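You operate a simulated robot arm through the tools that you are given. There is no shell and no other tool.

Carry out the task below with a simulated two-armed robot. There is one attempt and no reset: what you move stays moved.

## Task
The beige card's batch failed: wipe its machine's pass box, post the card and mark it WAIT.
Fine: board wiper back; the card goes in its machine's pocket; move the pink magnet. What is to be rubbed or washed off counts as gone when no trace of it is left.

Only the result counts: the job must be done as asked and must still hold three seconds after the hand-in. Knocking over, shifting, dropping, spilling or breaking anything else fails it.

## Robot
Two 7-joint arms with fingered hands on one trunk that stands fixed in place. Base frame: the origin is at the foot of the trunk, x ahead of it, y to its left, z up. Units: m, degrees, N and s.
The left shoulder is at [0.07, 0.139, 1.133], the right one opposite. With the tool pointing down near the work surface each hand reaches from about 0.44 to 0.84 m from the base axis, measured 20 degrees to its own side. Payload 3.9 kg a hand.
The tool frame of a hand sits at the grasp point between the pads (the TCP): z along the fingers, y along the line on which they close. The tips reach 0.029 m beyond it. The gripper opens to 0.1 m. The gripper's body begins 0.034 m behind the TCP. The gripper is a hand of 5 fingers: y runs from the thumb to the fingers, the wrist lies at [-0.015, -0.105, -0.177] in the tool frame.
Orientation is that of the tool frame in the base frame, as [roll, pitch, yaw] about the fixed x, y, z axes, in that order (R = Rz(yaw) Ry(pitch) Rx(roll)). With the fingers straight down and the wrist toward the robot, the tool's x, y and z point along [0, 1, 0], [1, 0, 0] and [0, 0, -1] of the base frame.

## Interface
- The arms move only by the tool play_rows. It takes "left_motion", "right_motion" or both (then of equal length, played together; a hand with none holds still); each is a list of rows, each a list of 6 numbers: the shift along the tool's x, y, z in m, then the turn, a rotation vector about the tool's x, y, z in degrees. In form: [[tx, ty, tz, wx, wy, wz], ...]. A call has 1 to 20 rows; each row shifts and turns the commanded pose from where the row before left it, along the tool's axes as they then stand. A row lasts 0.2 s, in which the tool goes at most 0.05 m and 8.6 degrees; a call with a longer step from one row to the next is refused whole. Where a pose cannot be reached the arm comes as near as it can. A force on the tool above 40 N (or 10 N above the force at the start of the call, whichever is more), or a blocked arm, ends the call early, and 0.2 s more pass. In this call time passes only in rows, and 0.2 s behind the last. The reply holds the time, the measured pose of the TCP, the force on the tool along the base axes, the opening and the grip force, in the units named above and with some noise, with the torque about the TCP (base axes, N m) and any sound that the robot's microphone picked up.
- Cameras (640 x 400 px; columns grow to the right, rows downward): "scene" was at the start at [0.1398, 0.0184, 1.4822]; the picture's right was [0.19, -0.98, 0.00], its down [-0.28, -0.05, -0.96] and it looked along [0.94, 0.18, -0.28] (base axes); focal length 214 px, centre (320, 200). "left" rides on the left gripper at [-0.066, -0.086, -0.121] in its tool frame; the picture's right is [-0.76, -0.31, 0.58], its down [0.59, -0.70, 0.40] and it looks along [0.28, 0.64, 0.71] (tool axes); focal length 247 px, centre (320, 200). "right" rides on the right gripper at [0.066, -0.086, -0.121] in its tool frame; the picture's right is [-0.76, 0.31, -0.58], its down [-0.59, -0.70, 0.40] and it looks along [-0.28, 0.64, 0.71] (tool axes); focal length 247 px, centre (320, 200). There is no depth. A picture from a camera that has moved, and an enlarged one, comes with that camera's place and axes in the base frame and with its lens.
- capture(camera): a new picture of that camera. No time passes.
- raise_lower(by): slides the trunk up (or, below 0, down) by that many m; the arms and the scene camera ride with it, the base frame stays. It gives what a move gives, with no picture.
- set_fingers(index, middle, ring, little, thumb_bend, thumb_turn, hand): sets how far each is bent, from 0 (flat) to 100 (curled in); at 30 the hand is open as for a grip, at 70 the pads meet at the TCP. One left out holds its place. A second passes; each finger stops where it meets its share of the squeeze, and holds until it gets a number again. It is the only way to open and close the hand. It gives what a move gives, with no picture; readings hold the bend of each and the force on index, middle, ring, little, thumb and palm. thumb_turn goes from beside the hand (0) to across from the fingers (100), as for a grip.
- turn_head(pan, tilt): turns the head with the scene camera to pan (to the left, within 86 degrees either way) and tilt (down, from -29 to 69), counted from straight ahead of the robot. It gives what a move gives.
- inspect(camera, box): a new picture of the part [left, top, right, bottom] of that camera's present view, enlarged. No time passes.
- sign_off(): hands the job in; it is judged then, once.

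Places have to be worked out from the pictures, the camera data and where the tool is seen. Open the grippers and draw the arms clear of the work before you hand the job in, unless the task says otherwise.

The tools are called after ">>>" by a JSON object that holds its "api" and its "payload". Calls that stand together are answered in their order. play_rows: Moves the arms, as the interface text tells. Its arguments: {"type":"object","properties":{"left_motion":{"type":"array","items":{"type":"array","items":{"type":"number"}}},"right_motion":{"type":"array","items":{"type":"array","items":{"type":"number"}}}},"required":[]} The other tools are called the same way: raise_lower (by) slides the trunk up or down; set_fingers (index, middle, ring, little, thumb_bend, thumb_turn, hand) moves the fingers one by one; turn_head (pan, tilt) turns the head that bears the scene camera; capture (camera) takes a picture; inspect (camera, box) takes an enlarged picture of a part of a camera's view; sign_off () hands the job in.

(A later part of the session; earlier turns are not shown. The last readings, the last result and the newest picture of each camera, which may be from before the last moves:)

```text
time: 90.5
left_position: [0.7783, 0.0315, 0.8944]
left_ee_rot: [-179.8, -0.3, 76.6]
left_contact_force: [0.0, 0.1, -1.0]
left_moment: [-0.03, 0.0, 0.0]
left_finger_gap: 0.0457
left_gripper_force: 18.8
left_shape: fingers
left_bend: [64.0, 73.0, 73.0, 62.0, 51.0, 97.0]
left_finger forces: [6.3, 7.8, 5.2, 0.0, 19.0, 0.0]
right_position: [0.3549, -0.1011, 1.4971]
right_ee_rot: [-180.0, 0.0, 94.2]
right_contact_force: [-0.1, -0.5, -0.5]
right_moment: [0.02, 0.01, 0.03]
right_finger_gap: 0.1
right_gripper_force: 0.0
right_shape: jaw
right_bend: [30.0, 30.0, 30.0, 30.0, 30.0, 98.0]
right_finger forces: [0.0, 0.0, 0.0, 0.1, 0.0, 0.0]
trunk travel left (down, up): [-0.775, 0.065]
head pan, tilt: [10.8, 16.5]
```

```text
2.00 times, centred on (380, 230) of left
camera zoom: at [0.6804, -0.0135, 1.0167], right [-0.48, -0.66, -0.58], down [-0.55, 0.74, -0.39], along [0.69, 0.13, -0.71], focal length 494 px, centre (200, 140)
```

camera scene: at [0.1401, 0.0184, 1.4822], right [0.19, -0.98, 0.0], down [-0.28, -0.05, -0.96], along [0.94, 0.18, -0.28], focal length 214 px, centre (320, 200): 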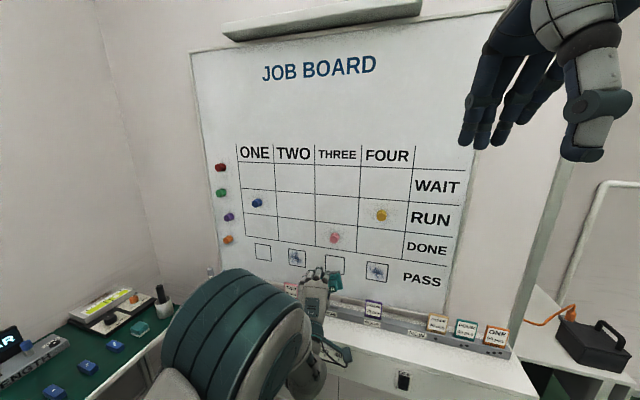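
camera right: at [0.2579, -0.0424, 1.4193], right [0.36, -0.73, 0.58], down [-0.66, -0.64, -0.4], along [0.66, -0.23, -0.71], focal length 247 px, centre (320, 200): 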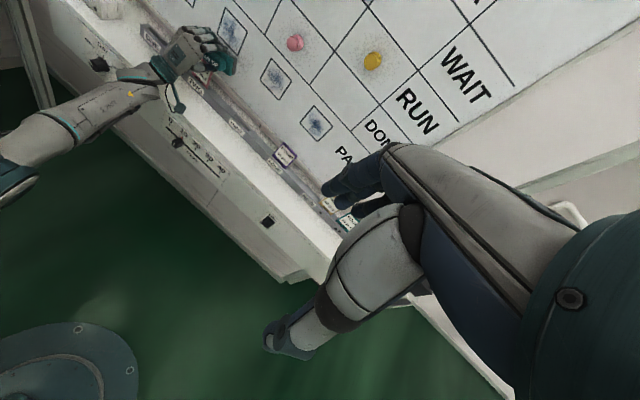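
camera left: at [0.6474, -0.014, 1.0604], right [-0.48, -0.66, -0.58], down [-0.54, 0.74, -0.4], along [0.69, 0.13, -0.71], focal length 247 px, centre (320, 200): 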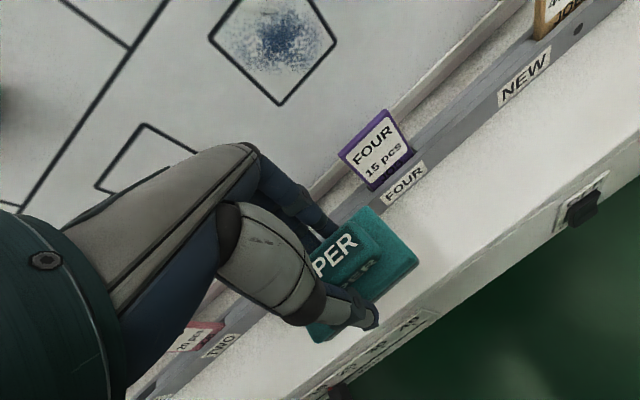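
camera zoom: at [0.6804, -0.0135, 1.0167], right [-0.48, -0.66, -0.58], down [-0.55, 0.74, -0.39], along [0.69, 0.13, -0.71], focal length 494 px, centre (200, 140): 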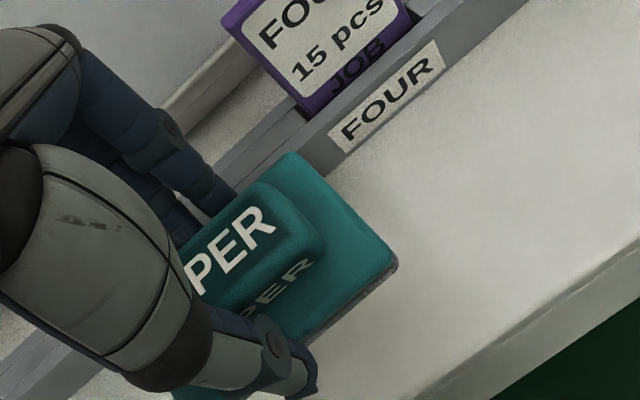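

>>> {"api": "play_rows", "payload": {"left_motion": [[0, 0.002, 0.015, 0, 0, 0], [0, 0.002, 0.015, 0, 0, 0], [0, 0, 0.008, 0, 0, 0]]}}

>>> {"api": "inspect", "payload": {"camera": "scene", "box": [310, 280, 410, 342]}}

>>> {"api": "inspect", "payload": {"camera": "left", "box": [220, 130, 540, 330]}}

```text
time: 91.3
left_position: [0.7756, 0.0374, 0.8636]
left_ee_rot: [-180.0, -0.3, 76.5]
left_contact_force: [0.3, 0.0, -1.4]
left_moment: [-0.01, -0.01, -0.01]
left_finger_gap: 0.0453
left_gripper_force: 19.6
left_shape: fingers
left_bend: [64.0, 73.0, 73.0, 62.0, 51.0, 97.0]
left_finger forces: [6.3, 7.7, 5.1, 0.1, 19.0, 0.0]
left hand out of reach, approached as far as the arm can: row 1, 2
right_position: [0.3507, -0.1015, 1.4982]
right_ee_rot: [179.9, 0.0, 94.3]
right_contact_force: [-0.1, -0.2, 0.8]
right_moment: [0.02, 0.05, 0.01]
right_finger_gap: 0.0999
right_gripper_force: 0.0
right_shape: jaw
right_bend: [30.0, 30.0, 30.0, 30.0, 30.0, 98.0]
right_finger forces: [0.0, 0.1, 0.1, 0.0, 0.0, 0.1]
trunk travel left (down, up): [-0.775, 0.065]
head pan, tilt: [10.8, 16.5]
```

```text
6.40 times, centred on (360, 311) of scene
camera zoom: at [0.1395, 0.0183, 1.4823], right [0.19, -0.98, 0.0], down [-0.28, -0.05, -0.96], along [0.94, 0.18, -0.28], focal length 1373 px, centre (64, -510)
```

zoom: 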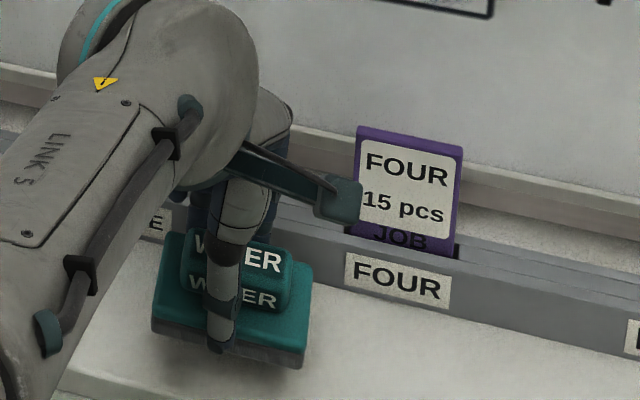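

```text
2.00 times, centred on (380, 230) of left
camera zoom: at [0.6761, -0.008, 0.9836], right [-0.47, -0.66, -0.58], down [-0.55, 0.74, -0.4], along [0.69, 0.13, -0.71], focal length 494 px, centre (200, 140)
```

zoom: 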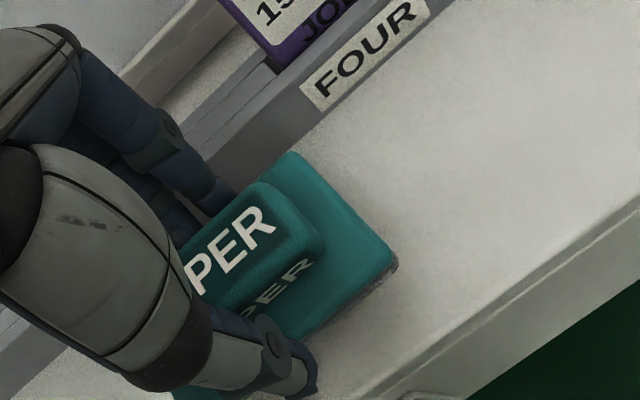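

I'm 1 cm short at this shoulder height. I lift 7 cm, shift into line there, and let the trunk lower the hand instead.

>>> {"api": "play_rows", "payload": {"left_motion": [[-0.002, 0, -0.035, 0, 0, 0], [-0.0028, 0.0118, -0.035, 0, 0, 0]]}}

```text
time: 92.0
left_position: [0.7781, 0.0321, 0.9313]
left_ee_rot: [-180.0, -0.3, 76.5]
left_contact_force: [-0.3, -0.1, -1.8]
left_moment: [-0.01, -0.02, -0.01]
left_finger_gap: 0.0456
left_gripper_force: 18.9
left_shape: fingers
left_bend: [64.0, 73.0, 73.0, 62.0, 51.0, 97.0]
left_finger forces: [6.3, 7.7, 5.1, 0.0, 18.9, 0.0]
left hand out of reach, approached as far as the arm can: row 2
right_position: [0.3501, -0.1013, 1.4988]
right_ee_rot: [179.9, 0.0, 94.1]
right_contact_force: [0.2, 0.5, -0.5]
right_moment: [-0.01, -0.01, -0.03]
right_finger_gap: 0.0997
right_gripper_force: 0.1
right_shape: jaw
right_bend: [30.0, 30.0, 30.0, 30.0, 30.0, 98.0]
right_finger forces: [0.0, 0.0, 0.1, 0.0, 0.1, 0.1]
trunk travel left (down, up): [-0.775, 0.065]
head pan, tilt: [10.8, 16.5]
```

>>> {"api": "raise_lower", "payload": {"by": -0.08}}

>>> {"api": "inspect", "payload": {"camera": "left", "box": [220, 130, 540, 330]}}

>>> {"api": "inspect", "payload": {"camera": "scene", "box": [310, 265, 410, 327]}}

```text
time: 93.1
left_position: [0.7794, 0.0335, 0.8518]
left_ee_rot: [-179.9, -0.3, 76.6]
left_contact_force: [-0.4, 0.4, -0.9]
left_moment: [-0.02, 0.01, 0.01]
left_finger_gap: 0.0452
left_gripper_force: 19.2
left_shape: fingers
left_bend: [64.0, 73.0, 73.0, 62.0, 51.0, 97.0]
left_finger forces: [6.2, 7.7, 5.1, 0.0, 18.9, 0.0]
right_position: [0.3514, -0.1007, 1.4178]
right_ee_rot: [179.9, 0.1, 94.2]
right_contact_force: [0.9, -0.1, 0.7]
right_moment: [0.02, -0.04, 0.01]
right_finger_gap: 0.0998
right_gripper_force: 0.1
right_shape: jaw
right_bend: [30.0, 30.0, 30.0, 30.0, 30.0, 98.0]
right_finger forces: [0.0, 0.0, 0.0, 0.0, 0.0, 0.0]
trunk travel left (down, up): [-0.695, 0.145]
head pan, tilt: [10.8, 16.5]
```

```text
2.00 times, centred on (380, 230) of left
camera zoom: at [0.681, -0.0118, 0.9726], right [-0.48, -0.66, -0.58], down [-0.55, 0.74, -0.4], along [0.69, 0.13, -0.71], focal length 494 px, centre (200, 140)
```

zoom: 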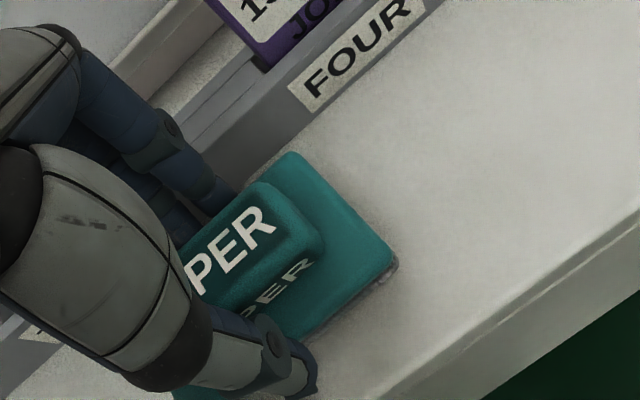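

```text
6.40 times, centred on (360, 296) of scene
camera zoom: at [0.1398, 0.0185, 1.4023], right [0.19, -0.98, 0.0], down [-0.28, -0.05, -0.96], along [0.94, 0.18, -0.28], focal length 1373 px, centre (64, -414)
```

zoom: 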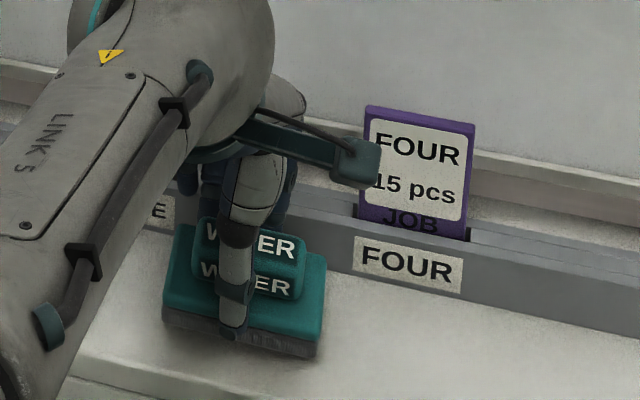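

>>> {"api": "raise_lower", "payload": {"by": -0.006}}

```text
time: 93.7
left_position: [0.7792, 0.0332, 0.8455]
left_ee_rot: [-180.0, -0.3, 76.5]
left_contact_force: [-0.8, -0.1, 1.8]
left_moment: [-0.04, 0.0, 0.02]
left_finger_gap: 0.0454
left_gripper_force: 19.2
left_shape: fingers
left_bend: [64.0, 73.0, 73.0, 62.0, 51.0, 97.0]
left_finger forces: [6.6, 7.9, 5.1, 0.1, 19.2, 0.0]
right_position: [0.3509, -0.1021, 1.4121]
right_ee_rot: [179.9, 0.1, 94.2]
right_contact_force: [-0.1, -0.3, 0.3]
right_moment: [0.02, 0.0, 0.03]
right_finger_gap: 0.0998
right_gripper_force: 0.1
right_shape: jaw
right_bend: [30.0, 30.0, 30.0, 30.0, 30.0, 98.0]
right_finger forces: [0.1, 0.0, 0.0, 0.0, 0.1, 0.0]
trunk travel left (down, up): [-0.689, 0.151]
head pan, tilt: [10.8, 16.5]
```

Contact is starting. I press 3 mm more so it seats flat before release.

>>> {"api": "raise_lower", "payload": {"by": -0.003}}

>>> {"api": "set_fingers", "payload": {"hand": "left", "index": 58, "middle": 58, "ring": 58, "thumb_bend": 48}}

>>> {"api": "inspect", "payload": {"camera": "left", "box": [220, 130, 540, 330]}}

```text
time: 94.2
left_position: [0.7803, 0.0334, 0.8441]
left_ee_rot: [180.0, -0.3, 76.5]
left_contact_force: [0.8, 0.9, 1.9]
left_moment: [-0.03, 0.05, -0.04]
left_finger_gap: 0.0454
left_gripper_force: 19.8
left_shape: fingers
left_bend: [64.0, 73.0, 73.0, 62.0, 51.0, 97.0]
left_finger forces: [7.4, 8.0, 4.6, 0.0, 19.3, 0.1]
right_position: [0.3517, -0.1016, 1.4088]
right_ee_rot: [179.8, 0.0, 94.1]
right_contact_force: [-0.4, 0.0, 0.4]
right_moment: [0.02, 0.02, -0.03]
right_finger_gap: 0.0997
right_gripper_force: 0.0
right_shape: jaw
right_bend: [30.0, 30.0, 30.0, 30.0, 30.0, 98.0]
right_finger forces: [0.0, 0.1, 0.0, 0.1, 0.0, 0.0]
trunk travel left (down, up): [-0.686, 0.154]
head pan, tilt: [10.8, 16.5]
```

```text
time: 95.2
left_position: [0.7791, 0.0334, 0.8427]
left_ee_rot: [179.9, -0.4, 76.5]
left_contact_force: [-4.0, 0.4, -0.4]
left_moment: [0.02, 0.04, 0.04]
left_finger_gap: 0.0488
left_gripper_force: 4.9
left_shape: fingers
left_bend: [57.0, 59.0, 57.0, 62.0, 46.0, 99.0]
left_finger forces: [0.3, 6.6, 0.1, 0.0, 2.6, 0.0]
right_position: [0.3507, -0.1005, 1.409]
right_ee_rot: [179.8, 0.0, 94.3]
right_contact_force: [0.2, 0.1, 0.1]
right_moment: [-0.01, 0.0, 0.0]
right_finger_gap: 0.0998
right_gripper_force: 0.1
right_shape: jaw
right_bend: [30.0, 30.0, 30.0, 30.0, 30.0, 98.0]
right_finger forces: [0.0, 0.0, 0.0, 0.0, 0.0, 0.0]
trunk travel left (down, up): [-0.686, 0.154]
head pan, tilt: [10.8, 16.5]
```

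```text
2.00 times, centred on (380, 230) of left
camera zoom: at [0.6804, -0.0118, 0.9639], right [-0.48, -0.66, -0.58], down [-0.55, 0.74, -0.4], along [0.69, 0.13, -0.71], focal length 494 px, centre (200, 140)
```

zoom: 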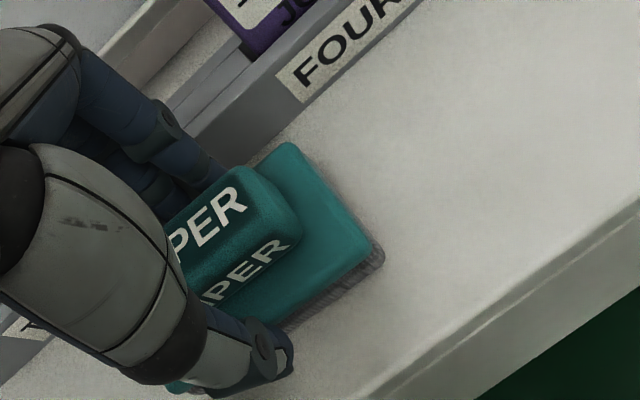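

The wiper lies flat. I open fully and lift straight off with the trunk.

>>> {"api": "set_fingers", "payload": {"hand": "left", "index": 52, "middle": 52, "ring": 52, "little": 52, "thumb_bend": 38}}

>>> {"api": "raise_lower", "payload": {"by": 0.089}}

>>> {"api": "capture", "payload": {"camera": "left"}}

>>> {"api": "inspect", "payload": {"camera": "scene", "box": [300, 270, 428, 350]}}

```text
time: 96.2
left_position: [0.7782, 0.0329, 0.8433]
left_ee_rot: [-180.0, -0.4, 76.5]
left_contact_force: [-7.6, 1.3, 0.8]
left_moment: [-0.02, 0.09, 0.16]
left_finger_gap: 0.0623
left_gripper_force: 4.0
left_shape: fingers
left_bend: [52.0, 57.0, 55.0, 52.0, 38.0, 99.0]
left_finger forces: [0.1, 5.2, 3.3, 0.0, 0.1, 0.0]
right_position: [0.3503, -0.101, 1.4094]
right_ee_rot: [179.9, 0.0, 94.1]
right_contact_force: [0.1, -0.7, -0.9]
right_moment: [0.01, -0.01, -0.01]
right_finger_gap: 0.0997
right_gripper_force: 0.0
right_shape: jaw
right_bend: [30.0, 30.0, 30.0, 30.0, 30.0, 98.0]
right_finger forces: [0.0, 0.1, 0.2, 0.0, 0.1, 0.0]
trunk travel left (down, up): [-0.686, 0.154]
head pan, tilt: [10.8, 16.5]
```

```text
time: 97.4
left_position: [0.779, 0.0323, 0.9304]
left_ee_rot: [-180.0, -0.3, 76.4]
left_contact_force: [0.4, 0.1, -0.5]
left_moment: [0.01, 0.01, -0.01]
left_finger_gap: 0.0621
left_gripper_force: 0.1
left_shape: fingers
left_bend: [52.0, 52.0, 52.0, 52.0, 38.0, 99.0]
left_finger forces: [0.0, 0.0, 0.0, 0.0, 0.1, 0.1]
right_position: [0.3517, -0.1019, 1.4976]
right_ee_rot: [179.8, -0.1, 94.2]
right_contact_force: [-0.1, -0.2, -0.7]
right_moment: [0.01, 0.02, -0.02]
right_finger_gap: 0.0997
right_gripper_force: 0.1
right_shape: jaw
right_bend: [30.0, 30.0, 30.0, 30.0, 30.0, 98.0]
right_finger forces: [0.0, 0.1, 0.0, 0.0, 0.0, 0.0]
trunk travel left (down, up): [-0.775, 0.065]
head pan, tilt: [10.8, 16.5]
```

```text
taken
camera left: at [0.6811, -0.0118, 1.0524], right [-0.48, -0.66, -0.58], down [-0.55, 0.74, -0.39], along [0.69, 0.13, -0.71], focal length 247 px, centre (320, 200)
```

left: 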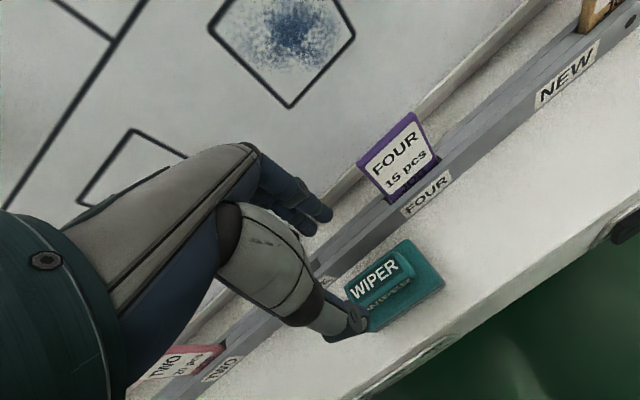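

```text
5.00 times, centred on (364, 310) of scene
camera zoom: at [0.14, 0.0183, 1.4822], right [0.19, -0.98, 0.0], down [-0.28, -0.05, -0.96], along [0.94, 0.18, -0.28], focal length 1072 px, centre (100, -350)
```

zoom: 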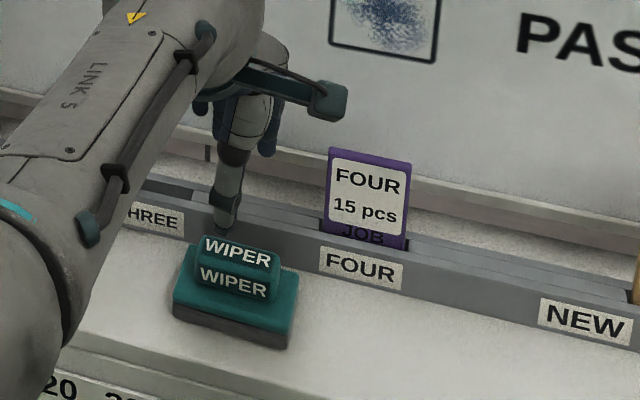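

The wiper is back within about half a centimetre of where it stood. Next the magnet: I draw the left hand up and back, then pitch it to face the board.

>>> {"api": "play_rows", "payload": {"left_motion": [[0, 0, -0.03, 0, 0, 0], [0.0037, -0.0254, -0.03, 0, 0, 0], [0.0037, -0.0254, -0.03, 0, 0, 0], [0.0037, -0.0254, -0.03, 0, 0, 0], [0.0037, -0.0254, -0.03, 0, 0, 0], [0.0037, -0.0254, 0, 0, 0, 0]]}}

```text
time: 98.8
left_position: [0.7677, 0.0617, 1.0997]
left_ee_rot: [-179.8, -0.3, 76.4]
left_contact_force: [0.0, -0.2, 0.3]
left_moment: [0.02, 0.0, 0.0]
left_finger_gap: 0.0619
left_gripper_force: 0.0
left_shape: fingers
left_bend: [52.0, 52.0, 52.0, 52.0, 38.0, 99.0]
left_finger forces: [0.0, 0.0, 0.0, 0.1, 0.0, 0.1]
left hand out of reach, approached as far as the arm can: row 2, 3, 4, 5, 6
right_position: [0.3523, -0.1002, 1.4974]
right_ee_rot: [180.0, 0.0, 94.3]
right_contact_force: [0.0, -1.2, -0.1]
right_moment: [-0.01, 0.01, 0.02]
right_finger_gap: 0.0997
right_gripper_force: 0.0
right_shape: jaw
right_bend: [30.0, 30.0, 30.0, 30.0, 30.0, 98.0]
right_finger forces: [0.0, 0.1, 0.0, 0.1, 0.0, 0.0]
trunk travel left (down, up): [-0.775, 0.065]
head pan, tilt: [10.8, 16.5]
```

It is stuck past straight again, so I repeat the trick that worked: slightly outward, then up, then back in one call.

>>> {"api": "play_rows", "payload": {"left_motion": [[0, 0.03, -0.01, 0, 0, 0], [0, 0.03, -0.01, 0, 0, 0], [0, 0, -0.04, 0, 0, 0], [0, -0.02, -0.04, 0, 0, 0], [0, -0.045, -0.01, 0, 0, 0], [0, -0.045, 0, 0, 0, 0], [0, -0.045, 0, 0, 0, 0]]}}

```text
time: 100.4
left_position: [0.6084, 0.1024, 1.192]
left_ee_rot: [-180.0, -0.3, 76.4]
left_contact_force: [-0.2, 0.4, 0.0]
left_moment: [0.0, -0.03, 0.02]
left_finger_gap: 0.0626
left_gripper_force: 0.0
left_shape: fingers
left_bend: [52.0, 52.0, 52.0, 52.0, 38.0, 99.0]
left_finger forces: [0.0, 0.1, 0.1, 0.1, 0.0, 0.0]
left hand out of reach, approached as far as the arm can: row 1, 2, 3
right_position: [0.3481, -0.1002, 1.4981]
right_ee_rot: [179.8, 0.0, 94.1]
right_contact_force: [-1.5, 0.2, -0.2]
right_moment: [-0.01, -0.05, -0.02]
right_finger_gap: 0.0998
right_gripper_force: 0.0
right_shape: jaw
right_bend: [30.0, 30.0, 30.0, 30.0, 30.0, 98.0]
right_finger forces: [0.0, 0.1, 0.1, 0.0, 0.0, 0.0]
trunk travel left (down, up): [-0.775, 0.065]
head pan, tilt: [10.8, 16.5]
```

Freed. I lower a little and pitch the hand forward to 25° below level.

>>> {"api": "play_rows", "payload": {"left_motion": [[0, 0, 0.035, 0, 0, 0], [0, 0, 0.035, 0, 0, 0], [0, 0, 0.03, 0, 0, -6], [0, 0, 0, -8.1, 0, 0], [0, 0, 0, -8.1, 0, 0], [0, 0, 0, -8.1, 0, 0], [0, 0, 0, -8.1, 0, 0], [0, 0, 0, -8.1, 0, 0], [0, 0, 0, -8.1, 0, 0], [0, 0, 0, -8.1, 0, 0], [0, 0, 0, -8.1, 0, 0]]}}

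>>> {"api": "capture", "payload": {"camera": "left"}}

>>> {"api": "capture", "payload": {"camera": "scene"}}

```text
time: 102.8
left_position: [0.6133, 0.1033, 1.0905]
left_ee_rot: [114.9, -0.2, 82.5]
left_contact_force: [-0.1, 0.8, 0.4]
left_moment: [0.0, 0.04, -0.01]
left_finger_gap: 0.0624
left_gripper_force: 0.0
left_shape: fingers
left_bend: [52.0, 52.0, 52.0, 52.0, 38.0, 99.0]
left_finger forces: [0.0, 0.1, 0.0, 0.1, 0.1, 0.1]
right_position: [0.3529, -0.1035, 1.4978]
right_ee_rot: [180.0, 0.1, 94.3]
right_contact_force: [-0.3, 0.2, -0.2]
right_moment: [0.01, -0.01, 0.01]
right_finger_gap: 0.0996
right_gripper_force: 0.2
right_shape: jaw
right_bend: [30.0, 30.0, 30.0, 30.0, 30.0, 98.0]
right_finger forces: [0.0, 0.0, 0.0, 0.1, 0.0, 0.0]
trunk travel left (down, up): [-0.775, 0.065]
head pan, tilt: [10.8, 16.5]
```

```text
taken
camera left: at [0.4596, 0.0573, 1.0633], right [0.29, -0.8, -0.52], down [0.14, 0.58, -0.8], along [0.95, 0.16, 0.28], focal length 247 px, centre (320, 200)
```

left: 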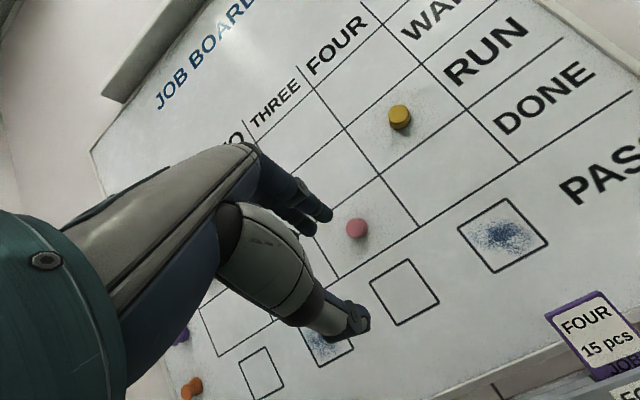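

```text
taken
camera scene: at [0.1409, 0.0176, 1.4822], right [0.19, -0.98, 0.0], down [-0.28, -0.05, -0.96], along [0.94, 0.18, -0.28], focal length 214 px, centre (320, 200)
```

scene: 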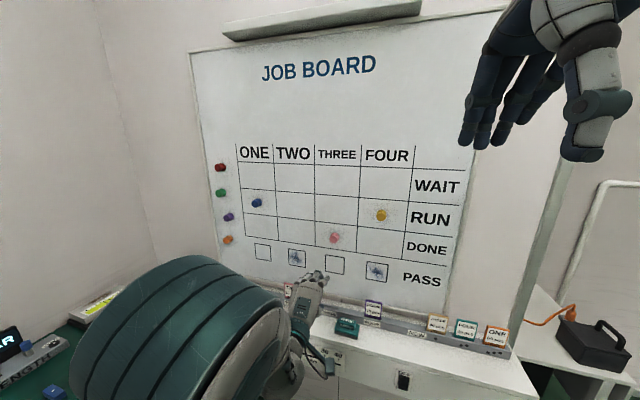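

The magnet is at about [0.88, 0.102, 1.110] from this view too. I set the opening, lower the trunk 8 cm for reach, and come up in front of the magnet at 15° pitch.

>>> {"api": "set_fingers", "payload": {"hand": "left", "index": 44, "middle": 44, "ring": 44, "little": 44, "thumb_bend": 42}}

>>> {"api": "raise_lower", "payload": {"by": -0.08}}

>>> {"api": "play_rows", "payload": {"left_motion": [[0, 0, 0, -5, 0, 0], [0, 0, 0, -5, 0, 0], [0.0053, 0.0258, 0.0275, 0, 0, 0], [0.0053, 0.0258, 0.0275, 0, 0, 0], [0.0053, 0.0258, 0.0275, 0, 0, 0], [0.0053, 0.0258, 0.0275, 0, 0, 0], [0.0053, 0.0258, 0.0275, 0, 0, 0]]}}

>>> {"api": "capture", "payload": {"camera": "left"}}

>>> {"api": "inspect", "payload": {"camera": "scene", "box": [270, 170, 400, 251]}}

>>> {"api": "inspect", "payload": {"camera": "right", "box": [190, 30, 340, 124]}}

```text
time: 103.8
left_position: [0.6119, 0.1051, 1.0877]
left_ee_rot: [115.3, -0.2, 82.6]
left_contact_force: [-0.1, 0.3, -0.7]
left_moment: [0.0, 0.02, 0.05]
left_finger_gap: 0.0675
left_gripper_force: 0.1
left_shape: fingers
left_bend: [44.0, 44.0, 44.0, 44.0, 42.0, 99.0]
left_finger forces: [0.1, 0.0, 0.0, 0.0, 0.0, 0.1]
right_position: [0.3529, -0.1021, 1.4978]
right_ee_rot: [179.9, 0.0, 94.2]
right_contact_force: [0.0, 0.3, 0.2]
right_moment: [0.03, 0.02, 0.01]
right_finger_gap: 0.0998
right_gripper_force: 0.2
right_shape: jaw
right_bend: [30.0, 30.0, 30.0, 30.0, 30.0, 98.0]
right_finger forces: [0.0, 0.0, 0.0, 0.0, 0.0, 0.0]
trunk travel left (down, up): [-0.775, 0.065]
head pan, tilt: [10.8, 16.5]
```

```text
time: 105.0
left_position: [0.6125, 0.105, 1.0085]
left_ee_rot: [115.2, -0.2, 82.5]
left_contact_force: [0.2, 0.6, 0.0]
left_moment: [-0.01, 0.01, 0.0]
left_finger_gap: 0.0675
left_gripper_force: 0.1
left_shape: fingers
left_bend: [44.0, 44.0, 44.0, 44.0, 42.0, 99.0]
left_finger forces: [0.1, 0.0, 0.0, 0.0, 0.1, 0.1]
right_position: [0.3515, -0.101, 1.4178]
right_ee_rot: [179.8, 0.0, 94.2]
right_contact_force: [-0.2, -0.9, -0.2]
right_moment: [0.0, 0.04, -0.01]
right_finger_gap: 0.0998
right_gripper_force: 0.0
right_shape: jaw
right_bend: [30.0, 30.0, 30.0, 30.0, 30.0, 98.0]
right_finger forces: [0.0, 0.0, 0.0, 0.1, 0.0, 0.0]
trunk travel left (down, up): [-0.695, 0.145]
head pan, tilt: [10.8, 16.5]
```

```text
time: 106.6
left_position: [0.7815, 0.1098, 1.0968]
left_ee_rot: [105.3, -0.3, 82.4]
left_contact_force: [-0.8, 0.4, -0.7]
left_moment: [0.01, 0.02, -0.01]
left_finger_gap: 0.0674
left_gripper_force: 0.1
left_shape: fingers
left_bend: [44.0, 44.0, 44.0, 44.0, 42.0, 99.0]
left_finger forces: [0.1, 0.0, 0.0, 0.0, 0.1, 0.0]
right_position: [0.3523, -0.1001, 1.4171]
right_ee_rot: [180.0, 0.1, 94.2]
right_contact_force: [0.5, -0.5, 0.1]
right_moment: [0.02, 0.03, 0.02]
right_finger_gap: 0.0999
right_gripper_force: 0.1
right_shape: jaw
right_bend: [30.0, 30.0, 30.0, 30.0, 30.0, 98.0]
right_finger forces: [0.0, 0.0, 0.0, 0.2, 0.0, 0.0]
trunk travel left (down, up): [-0.695, 0.145]
head pan, tilt: [10.8, 16.5]
```

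```text
taken
camera left: at [0.6349, 0.0627, 1.0461], right [0.37, -0.81, -0.45], down [0.27, 0.56, -0.78], along [0.89, 0.17, 0.43], focal length 247 px, centre (320, 200)
```

left: 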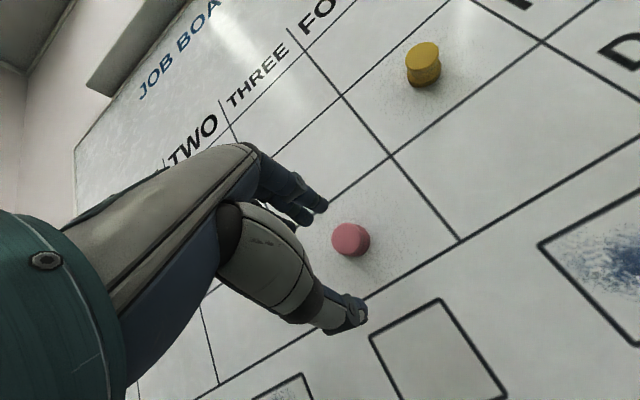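

```text
4.92 times, centred on (335, 210) of scene
camera zoom: at [0.1409, 0.0189, 1.4021], right [0.19, -0.98, 0.0], down [-0.28, -0.05, -0.96], along [0.94, 0.18, -0.28], focal length 1056 px, centre (246, 148)
```

zoom: 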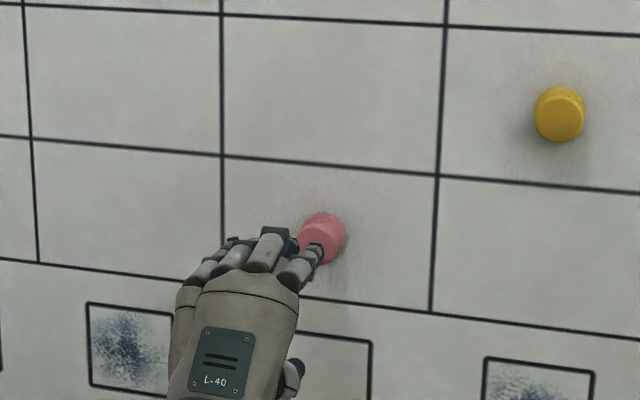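

```text
4.26 times, centred on (265, 77) of right
camera zoom: at [0.2614, -0.0408, 1.5384], right [0.36, -0.73, 0.58], down [-0.66, -0.64, -0.4], along [0.66, -0.24, -0.71], focal length 1051 px, centre (554, 723)
```

zoom: 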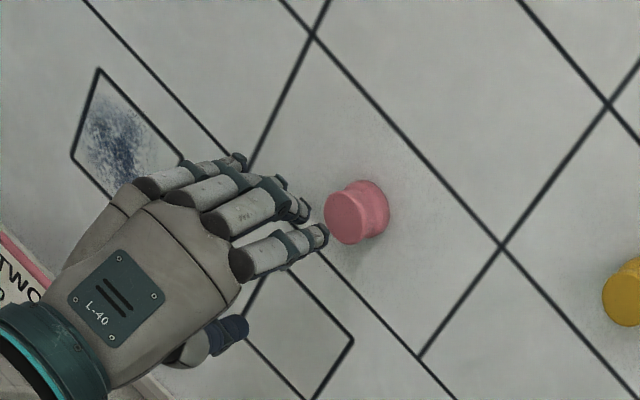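

I line up with the knob, raising so thumb and fingers straddle it, and close half the distance.

>>> {"api": "play_rows", "payload": {"left_motion": [[0.0012, 0.0177, 0.0127, 0, 0, 0], [0.0012, 0.0177, 0.0128, 0, 0, 0], [0, 0, 0.0128, 0, 0, 0]]}}

>>> {"api": "capture", "payload": {"camera": "left"}}

>>> {"api": "inspect", "payload": {"camera": "scene", "box": [290, 170, 390, 232]}}

>>> {"api": "inspect", "payload": {"camera": "right", "box": [210, 40, 310, 102]}}

```text
time: 107.4
left_position: [0.8262, 0.1045, 1.1205]
left_ee_rot: [105.3, -0.3, 82.4]
left_contact_force: [0.7, -0.4, 1.2]
left_moment: [0.01, 0.01, -0.01]
left_finger_gap: 0.0675
left_gripper_force: 0.1
left_shape: fingers
left_bend: [44.0, 44.0, 44.0, 44.0, 42.0, 99.0]
left_finger forces: [0.0, 0.0, 0.0, 0.1, 0.0, 0.1]
right_position: [0.3533, -0.102, 1.4183]
right_ee_rot: [179.9, 0.0, 94.2]
right_contact_force: [-0.2, -0.2, -0.1]
right_moment: [0.01, -0.01, 0.01]
right_finger_gap: 0.0997
right_gripper_force: 0.0
right_shape: jaw
right_bend: [30.0, 30.0, 30.0, 30.0, 30.0, 98.0]
right_finger forces: [0.0, 0.1, 0.0, 0.1, 0.0, 0.1]
trunk travel left (down, up): [-0.695, 0.145]
head pan, tilt: [10.8, 16.5]
```

```text
taken
camera left: at [0.6786, 0.0569, 1.0697], right [0.37, -0.81, -0.45], down [0.28, 0.56, -0.78], along [0.89, 0.17, 0.43], focal length 247 px, centre (320, 200)
```

left: 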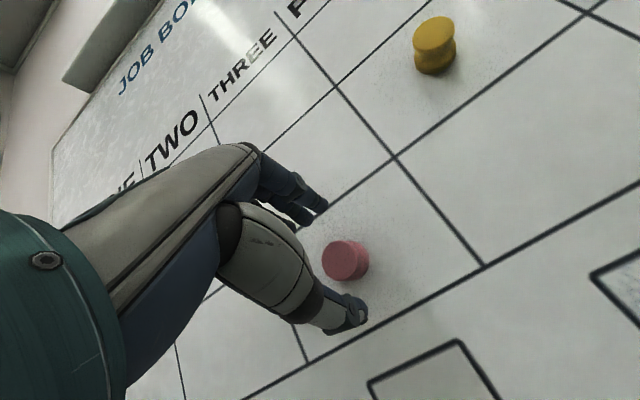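

```text
6.40 times, centred on (340, 201) of scene
camera zoom: at [0.1405, 0.0184, 1.4022], right [0.19, -0.98, 0.0], down [-0.28, -0.05, -0.96], along [0.94, 0.18, -0.28], focal length 1373 px, centre (192, 194)
```

zoom: 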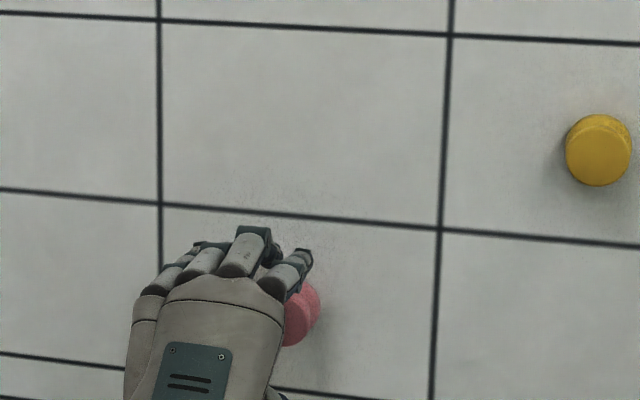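

```text
6.40 times, centred on (260, 71) of right
camera zoom: at [0.2609, -0.0414, 1.5385], right [0.36, -0.73, 0.58], down [-0.66, -0.64, -0.4], along [0.66, -0.24, -0.71], focal length 1581 px, centre (704, 1026)
```

zoom: 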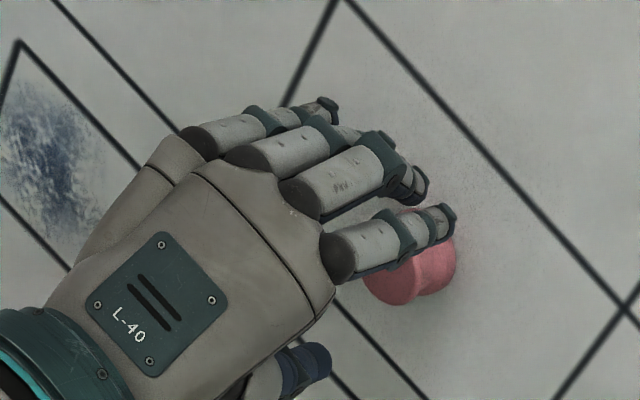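

The fingers pass above and the thumb below the knob. I go forward the remaining 4.5 cm in small steps.

>>> {"api": "play_rows", "payload": {"left_motion": [[0, 0.0023, 0.0114, 0, 0, 0], [0, 0.0023, 0.0114, 0, 0, 0], [0, 0.0023, 0.0114, 0, 0, 0]]}}

>>> {"api": "inspect", "payload": {"camera": "left", "box": [240, 150, 480, 340]}}

>>> {"api": "inspect", "payload": {"camera": "right", "box": [210, 40, 310, 102]}}

```text
time: 108.2
left_position: [0.8566, 0.0997, 1.1235]
left_ee_rot: [104.9, -0.3, 82.4]
left_contact_force: [-16.3, 1.8, 2.1]
left_moment: [-0.02, -0.57, 0.13]
left_finger_gap: 0.0674
left_gripper_force: 8.2
left_shape: fingers
left_bend: [44.0, 45.0, 44.0, 44.0, 42.0, 99.0]
left_finger forces: [0.0, 16.3, 0.0, 0.0, 0.0, 0.0]
right_position: [0.3459, -0.0999, 1.4203]
right_ee_rot: [179.7, 0.0, 94.2]
right_contact_force: [-0.2, 0.1, 0.2]
right_moment: [0.01, 0.01, 0.04]
right_finger_gap: 0.0998
right_gripper_force: 0.0
right_shape: jaw
right_bend: [30.0, 30.0, 30.0, 30.0, 30.0, 98.0]
right_finger forces: [0.0, 0.0, 0.1, 0.0, 0.0, 0.0]
trunk travel left (down, up): [-0.695, 0.145]
head pan, tilt: [10.8, 16.5]
```

```text
2.11 times, centred on (360, 245) of left
camera zoom: at [0.7111, 0.0534, 1.0724], right [0.38, -0.81, -0.45], down [0.28, 0.56, -0.78], along [0.88, 0.17, 0.44], focal length 520 px, centre (236, 105)
```

zoom: 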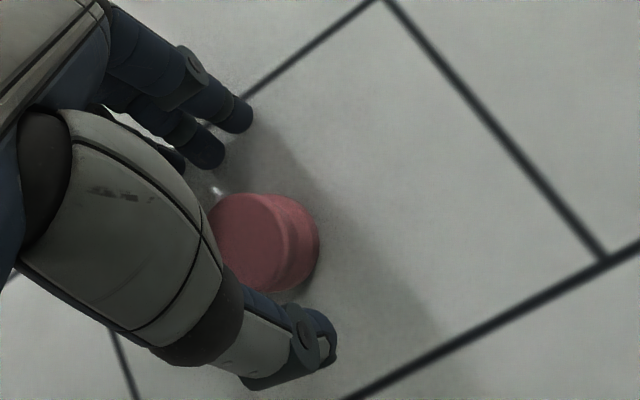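

```text
6.40 times, centred on (260, 71) of right
camera zoom: at [0.2543, -0.0408, 1.5398], right [0.36, -0.73, 0.58], down [-0.66, -0.64, -0.4], along [0.66, -0.24, -0.71], focal length 1581 px, centre (704, 1026)
```

zoom: 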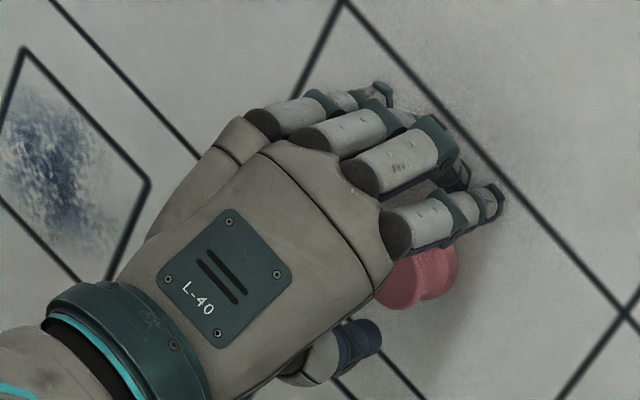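

The middle fingertip just touched the board, and the knob is centred between thumb and fingers. I back off 6 mm and close gently.

>>> {"api": "play_rows", "payload": {"left_motion": [[0, -0.001, -0.007, 0, 0, 0]]}}

>>> {"api": "set_fingers", "payload": {"hand": "left", "index": 58, "middle": 58, "ring": 50, "little": 50, "thumb_bend": 56}}

>>> {"api": "inspect", "payload": {"camera": "left", "box": [240, 150, 480, 340]}}

>>> {"api": "inspect", "payload": {"camera": "right", "box": [210, 40, 310, 102]}}

```text
time: 108.6
left_position: [0.8551, 0.1008, 1.119]
left_ee_rot: [105.3, -0.3, 82.5]
left_contact_force: [0.3, -0.2, 0.4]
left_moment: [0.01, 0.01, 0.0]
left_finger_gap: 0.0675
left_gripper_force: 0.0
left_shape: fingers
left_bend: [44.0, 44.0, 44.0, 44.0, 42.0, 99.0]
left_finger forces: [0.1, 0.0, 0.1, 0.1, 0.1, 0.0]
right_position: [0.3515, -0.1017, 1.4177]
right_ee_rot: [-179.9, 0.0, 94.2]
right_contact_force: [0.8, 0.6, 0.4]
right_moment: [0.03, 0.04, 0.01]
right_finger_gap: 0.0998
right_gripper_force: 0.1
right_shape: jaw
right_bend: [30.0, 30.0, 30.0, 30.0, 30.0, 98.0]
right_finger forces: [0.0, 0.0, 0.0, 0.1, 0.0, 0.0]
trunk travel left (down, up): [-0.695, 0.145]
head pan, tilt: [10.8, 16.5]
```

```text
time: 109.6
left_position: [0.8535, 0.1011, 1.1204]
left_ee_rot: [105.2, -0.3, 82.5]
left_contact_force: [-0.8, -0.2, -0.1]
left_moment: [-0.03, 0.06, -0.01]
left_finger_gap: 0.0354
left_gripper_force: 0.4
left_shape: fingers
left_bend: [57.0, 57.0, 50.0, 50.0, 56.0, 100.0]
left_finger forces: [0.0, 0.1, 0.0, 0.1, 0.7, 0.0]
right_position: [0.3517, -0.1019, 1.4176]
right_ee_rot: [179.8, 0.0, 94.2]
right_contact_force: [0.6, -0.1, -0.6]
right_moment: [0.01, -0.01, -0.03]
right_finger_gap: 0.0998
right_gripper_force: 0.0
right_shape: jaw
right_bend: [30.0, 30.0, 30.0, 30.0, 30.0, 98.0]
right_finger forces: [0.1, 0.0, 0.0, 0.1, 0.0, 0.0]
trunk travel left (down, up): [-0.695, 0.145]
head pan, tilt: [10.8, 16.5]
```

```text
2.11 times, centred on (360, 245) of left
camera zoom: at [0.7082, 0.0537, 1.0695], right [0.37, -0.81, -0.45], down [0.28, 0.56, -0.78], along [0.89, 0.17, 0.43], focal length 520 px, centre (236, 105)
```

zoom: 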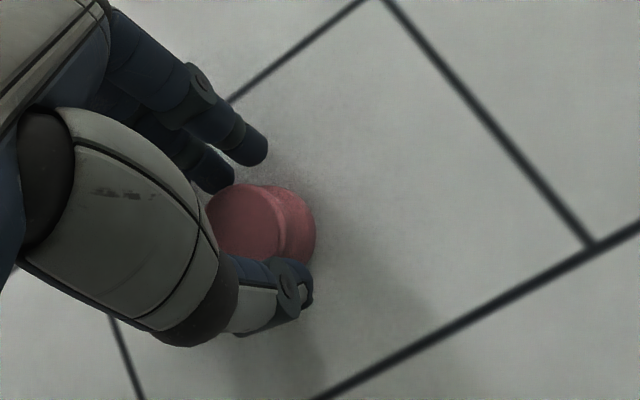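

```text
6.40 times, centred on (260, 71) of right
camera zoom: at [0.2602, -0.0414, 1.5386], right [0.36, -0.73, 0.58], down [-0.66, -0.64, -0.4], along [0.66, -0.24, -0.71], focal length 1581 px, centre (704, 1026)
```

zoom: 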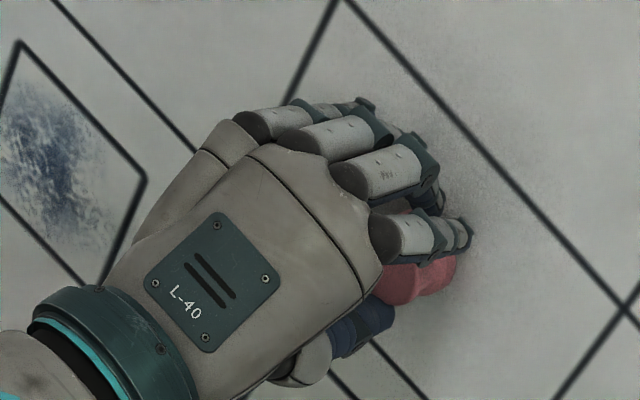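

The thumb touches the knob. I close index and middle finger onto it from above.

>>> {"api": "set_fingers", "payload": {"hand": "left", "index": 70, "middle": 70, "thumb_bend": 66}}

>>> {"api": "inspect", "payload": {"camera": "left", "box": [240, 150, 480, 340]}}

>>> {"api": "inspect", "payload": {"camera": "right", "box": [210, 40, 310, 102]}}

```text
time: 110.6
left_position: [0.8553, 0.1006, 1.1212]
left_ee_rot: [105.2, -0.3, 82.5]
left_contact_force: [0.2, -0.1, 1.1]
left_moment: [0.0, -0.07, -0.04]
left_finger_gap: 0.0221
left_gripper_force: 7.4
left_shape: fingers
left_bend: [67.0, 64.0, 50.0, 50.0, 61.0, 100.0]
left_finger forces: [2.8, 5.3, 0.0, 0.0, 6.5, 0.1]
right_position: [0.3513, -0.1014, 1.4182]
right_ee_rot: [179.8, 0.0, 94.2]
right_contact_force: [-0.5, 0.4, 0.5]
right_moment: [-0.02, 0.02, 0.02]
right_finger_gap: 0.0993
right_gripper_force: 0.1
right_shape: jaw
right_bend: [30.0, 30.0, 30.0, 30.0, 30.0, 98.0]
right_finger forces: [0.1, 0.0, 0.1, 0.0, 0.1, 0.1]
trunk travel left (down, up): [-0.695, 0.145]
head pan, tilt: [10.8, 16.5]
```

```text
2.11 times, centred on (360, 245) of left
camera zoom: at [0.7079, 0.0536, 1.07], right [0.37, -0.81, -0.45], down [0.28, 0.56, -0.78], along [0.89, 0.17, 0.43], focal length 520 px, centre (236, 105)
```

zoom: 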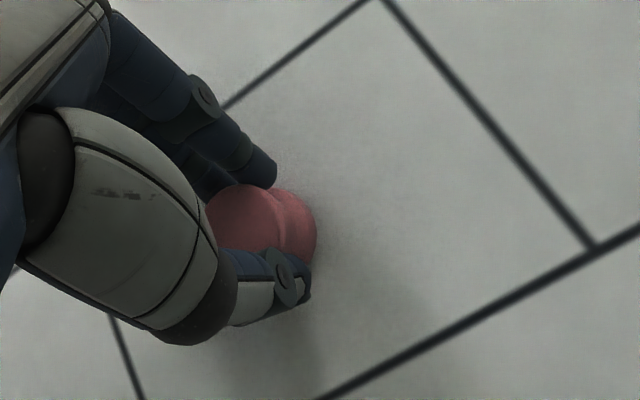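

```text
6.40 times, centred on (260, 71) of right
camera zoom: at [0.2598, -0.0416, 1.5387], right [0.36, -0.73, 0.58], down [-0.66, -0.64, -0.4], along [0.66, -0.24, -0.71], focal length 1581 px, centre (704, 1026)
```

zoom: 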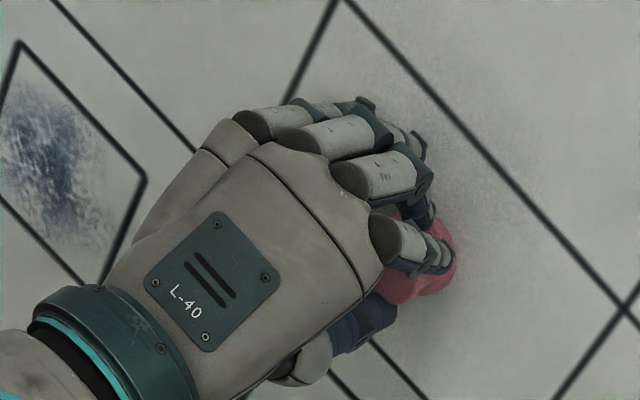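

The knob is pinched between thumb, index and middle finger. I squeeze a little more, then slide it upward along the board with the trunk, the thumb pushing from below.

>>> {"api": "set_fingers", "payload": {"hand": "left", "index": 76, "middle": 74, "thumb_bend": 76}}

>>> {"api": "raise_lower", "payload": {"by": 0.03}}

>>> {"api": "inspect", "payload": {"camera": "left", "box": [240, 150, 480, 340]}}

>>> {"api": "inspect", "payload": {"camera": "right", "box": [210, 40, 310, 102]}}

```text
time: 111.6
left_position: [0.8538, 0.1005, 1.1215]
left_ee_rot: [105.2, -0.3, 82.5]
left_contact_force: [1.5, -0.2, 3.0]
left_moment: [-0.01, -0.1, 0.01]
left_finger_gap: 0.0197
left_gripper_force: 15.8
left_shape: fingers
left_bend: [74.0, 63.0, 50.0, 50.0, 62.0, 100.0]
left_finger forces: [7.3, 9.5, 0.1, 0.0, 15.0, 0.1]
right_position: [0.3514, -0.1016, 1.4175]
right_ee_rot: [-180.0, 0.0, 94.2]
right_contact_force: [-0.4, -0.9, 0.8]
right_moment: [-0.01, 0.02, 0.0]
right_finger_gap: 0.0996
right_gripper_force: 0.1
right_shape: jaw
right_bend: [30.0, 30.0, 30.0, 30.0, 30.0, 98.0]
right_finger forces: [0.0, 0.0, 0.1, 0.0, 0.1, 0.0]
trunk travel left (down, up): [-0.695, 0.145]
head pan, tilt: [10.8, 16.5]
```

```text
time: 112.3
left_position: [0.8546, 0.1016, 1.1505]
left_ee_rot: [105.2, -0.3, 82.5]
left_contact_force: [0.4, -1.0, -0.9]
left_moment: [0.03, 0.05, 0.0]
left_finger_gap: 0.0197
left_gripper_force: 14.9
left_shape: fingers
left_bend: [74.0, 63.0, 50.0, 50.0, 62.0, 100.0]
left_finger forces: [6.6, 7.9, 0.1, 0.0, 15.2, 0.0]
right_position: [0.3528, -0.1013, 1.4472]
right_ee_rot: [180.0, 0.0, 94.2]
right_contact_force: [0.7, -0.3, -0.2]
right_moment: [0.0, 0.01, 0.0]
right_finger_gap: 0.0997
right_gripper_force: 0.1
right_shape: jaw
right_bend: [30.0, 30.0, 30.0, 30.0, 30.0, 98.0]
right_finger forces: [0.0, 0.1, 0.0, 0.0, 0.0, 0.0]
trunk travel left (down, up): [-0.725, 0.115]
head pan, tilt: [10.8, 16.5]
```

```text
2.11 times, centred on (360, 245) of left
camera zoom: at [0.7087, 0.0537, 1.0996], right [0.37, -0.81, -0.45], down [0.28, 0.56, -0.78], along [0.89, 0.17, 0.43], focal length 520 px, centre (236, 105)
```

zoom: 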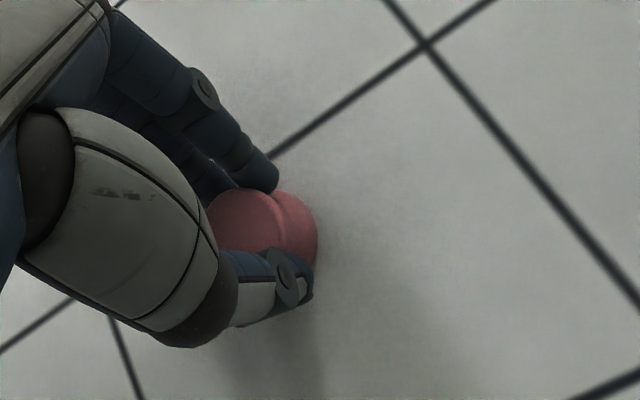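

```text
6.40 times, centred on (260, 71) of right
camera zoom: at [0.2609, -0.0414, 1.5686], right [0.36, -0.73, 0.58], down [-0.66, -0.64, -0.4], along [0.66, -0.24, -0.71], focal length 1581 px, centre (704, 1026)
```

zoom: 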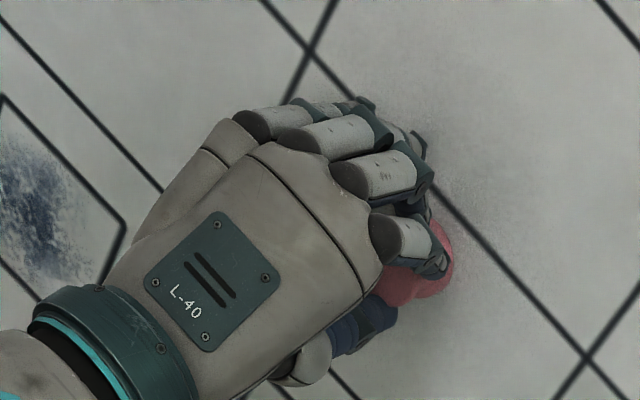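

The magnet slides along with the hand. I raise the trunk the rest of its travel.

>>> {"api": "raise_lower", "payload": {"by": 0.112}}

>>> {"api": "capture", "payload": {"camera": "left"}}

>>> {"api": "capture", "payload": {"camera": "scene"}}

```text
time: 113.8
left_position: [0.8549, 0.1002, 1.262]
left_ee_rot: [105.2, -0.3, 82.5]
left_contact_force: [1.4, 0.0, -1.8]
left_moment: [0.0, 0.03, 0.01]
left_finger_gap: 0.0197
left_gripper_force: 14.3
left_shape: fingers
left_bend: [74.0, 63.0, 50.0, 50.0, 62.0, 100.0]
left_finger forces: [6.7, 7.7, 0.1, 0.0, 15.0, 0.0]
right_position: [0.352, -0.1007, 1.5602]
right_ee_rot: [179.9, 0.0, 94.3]
right_contact_force: [-0.4, 0.0, -0.6]
right_moment: [0.04, 0.01, -0.01]
right_finger_gap: 0.0998
right_gripper_force: 0.0
right_shape: jaw
right_bend: [30.0, 30.0, 30.0, 30.0, 30.0, 98.0]
right_finger forces: [0.1, 0.1, 0.1, 0.0, 0.0, 0.0]
trunk travel left (down, up): [-0.837, 0.003]
head pan, tilt: [10.8, 16.5]
```

```text
taken
camera left: at [0.7087, 0.0537, 1.2118], right [0.37, -0.81, -0.45], down [0.28, 0.56, -0.78], along [0.89, 0.17, 0.43], focal length 247 px, centre (320, 200)
```

left: 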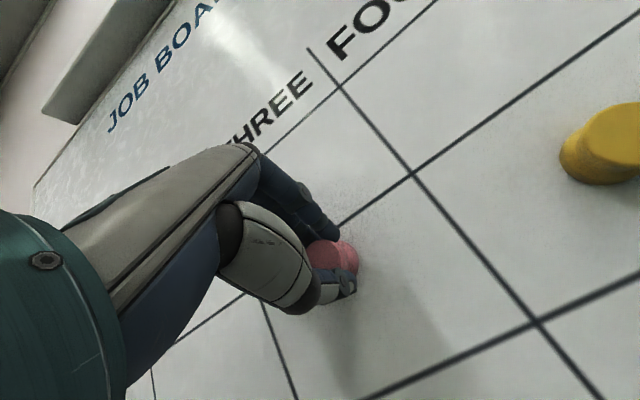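

```text
taken
camera scene: at [0.1405, 0.0183, 1.5442], right [0.19, -0.98, 0.0], down [-0.28, -0.05, -0.96], along [0.94, 0.18, -0.28], focal length 214 px, centre (320, 200)
```

scene: 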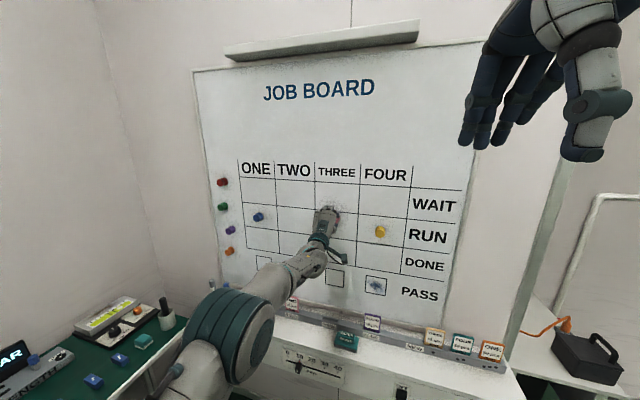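

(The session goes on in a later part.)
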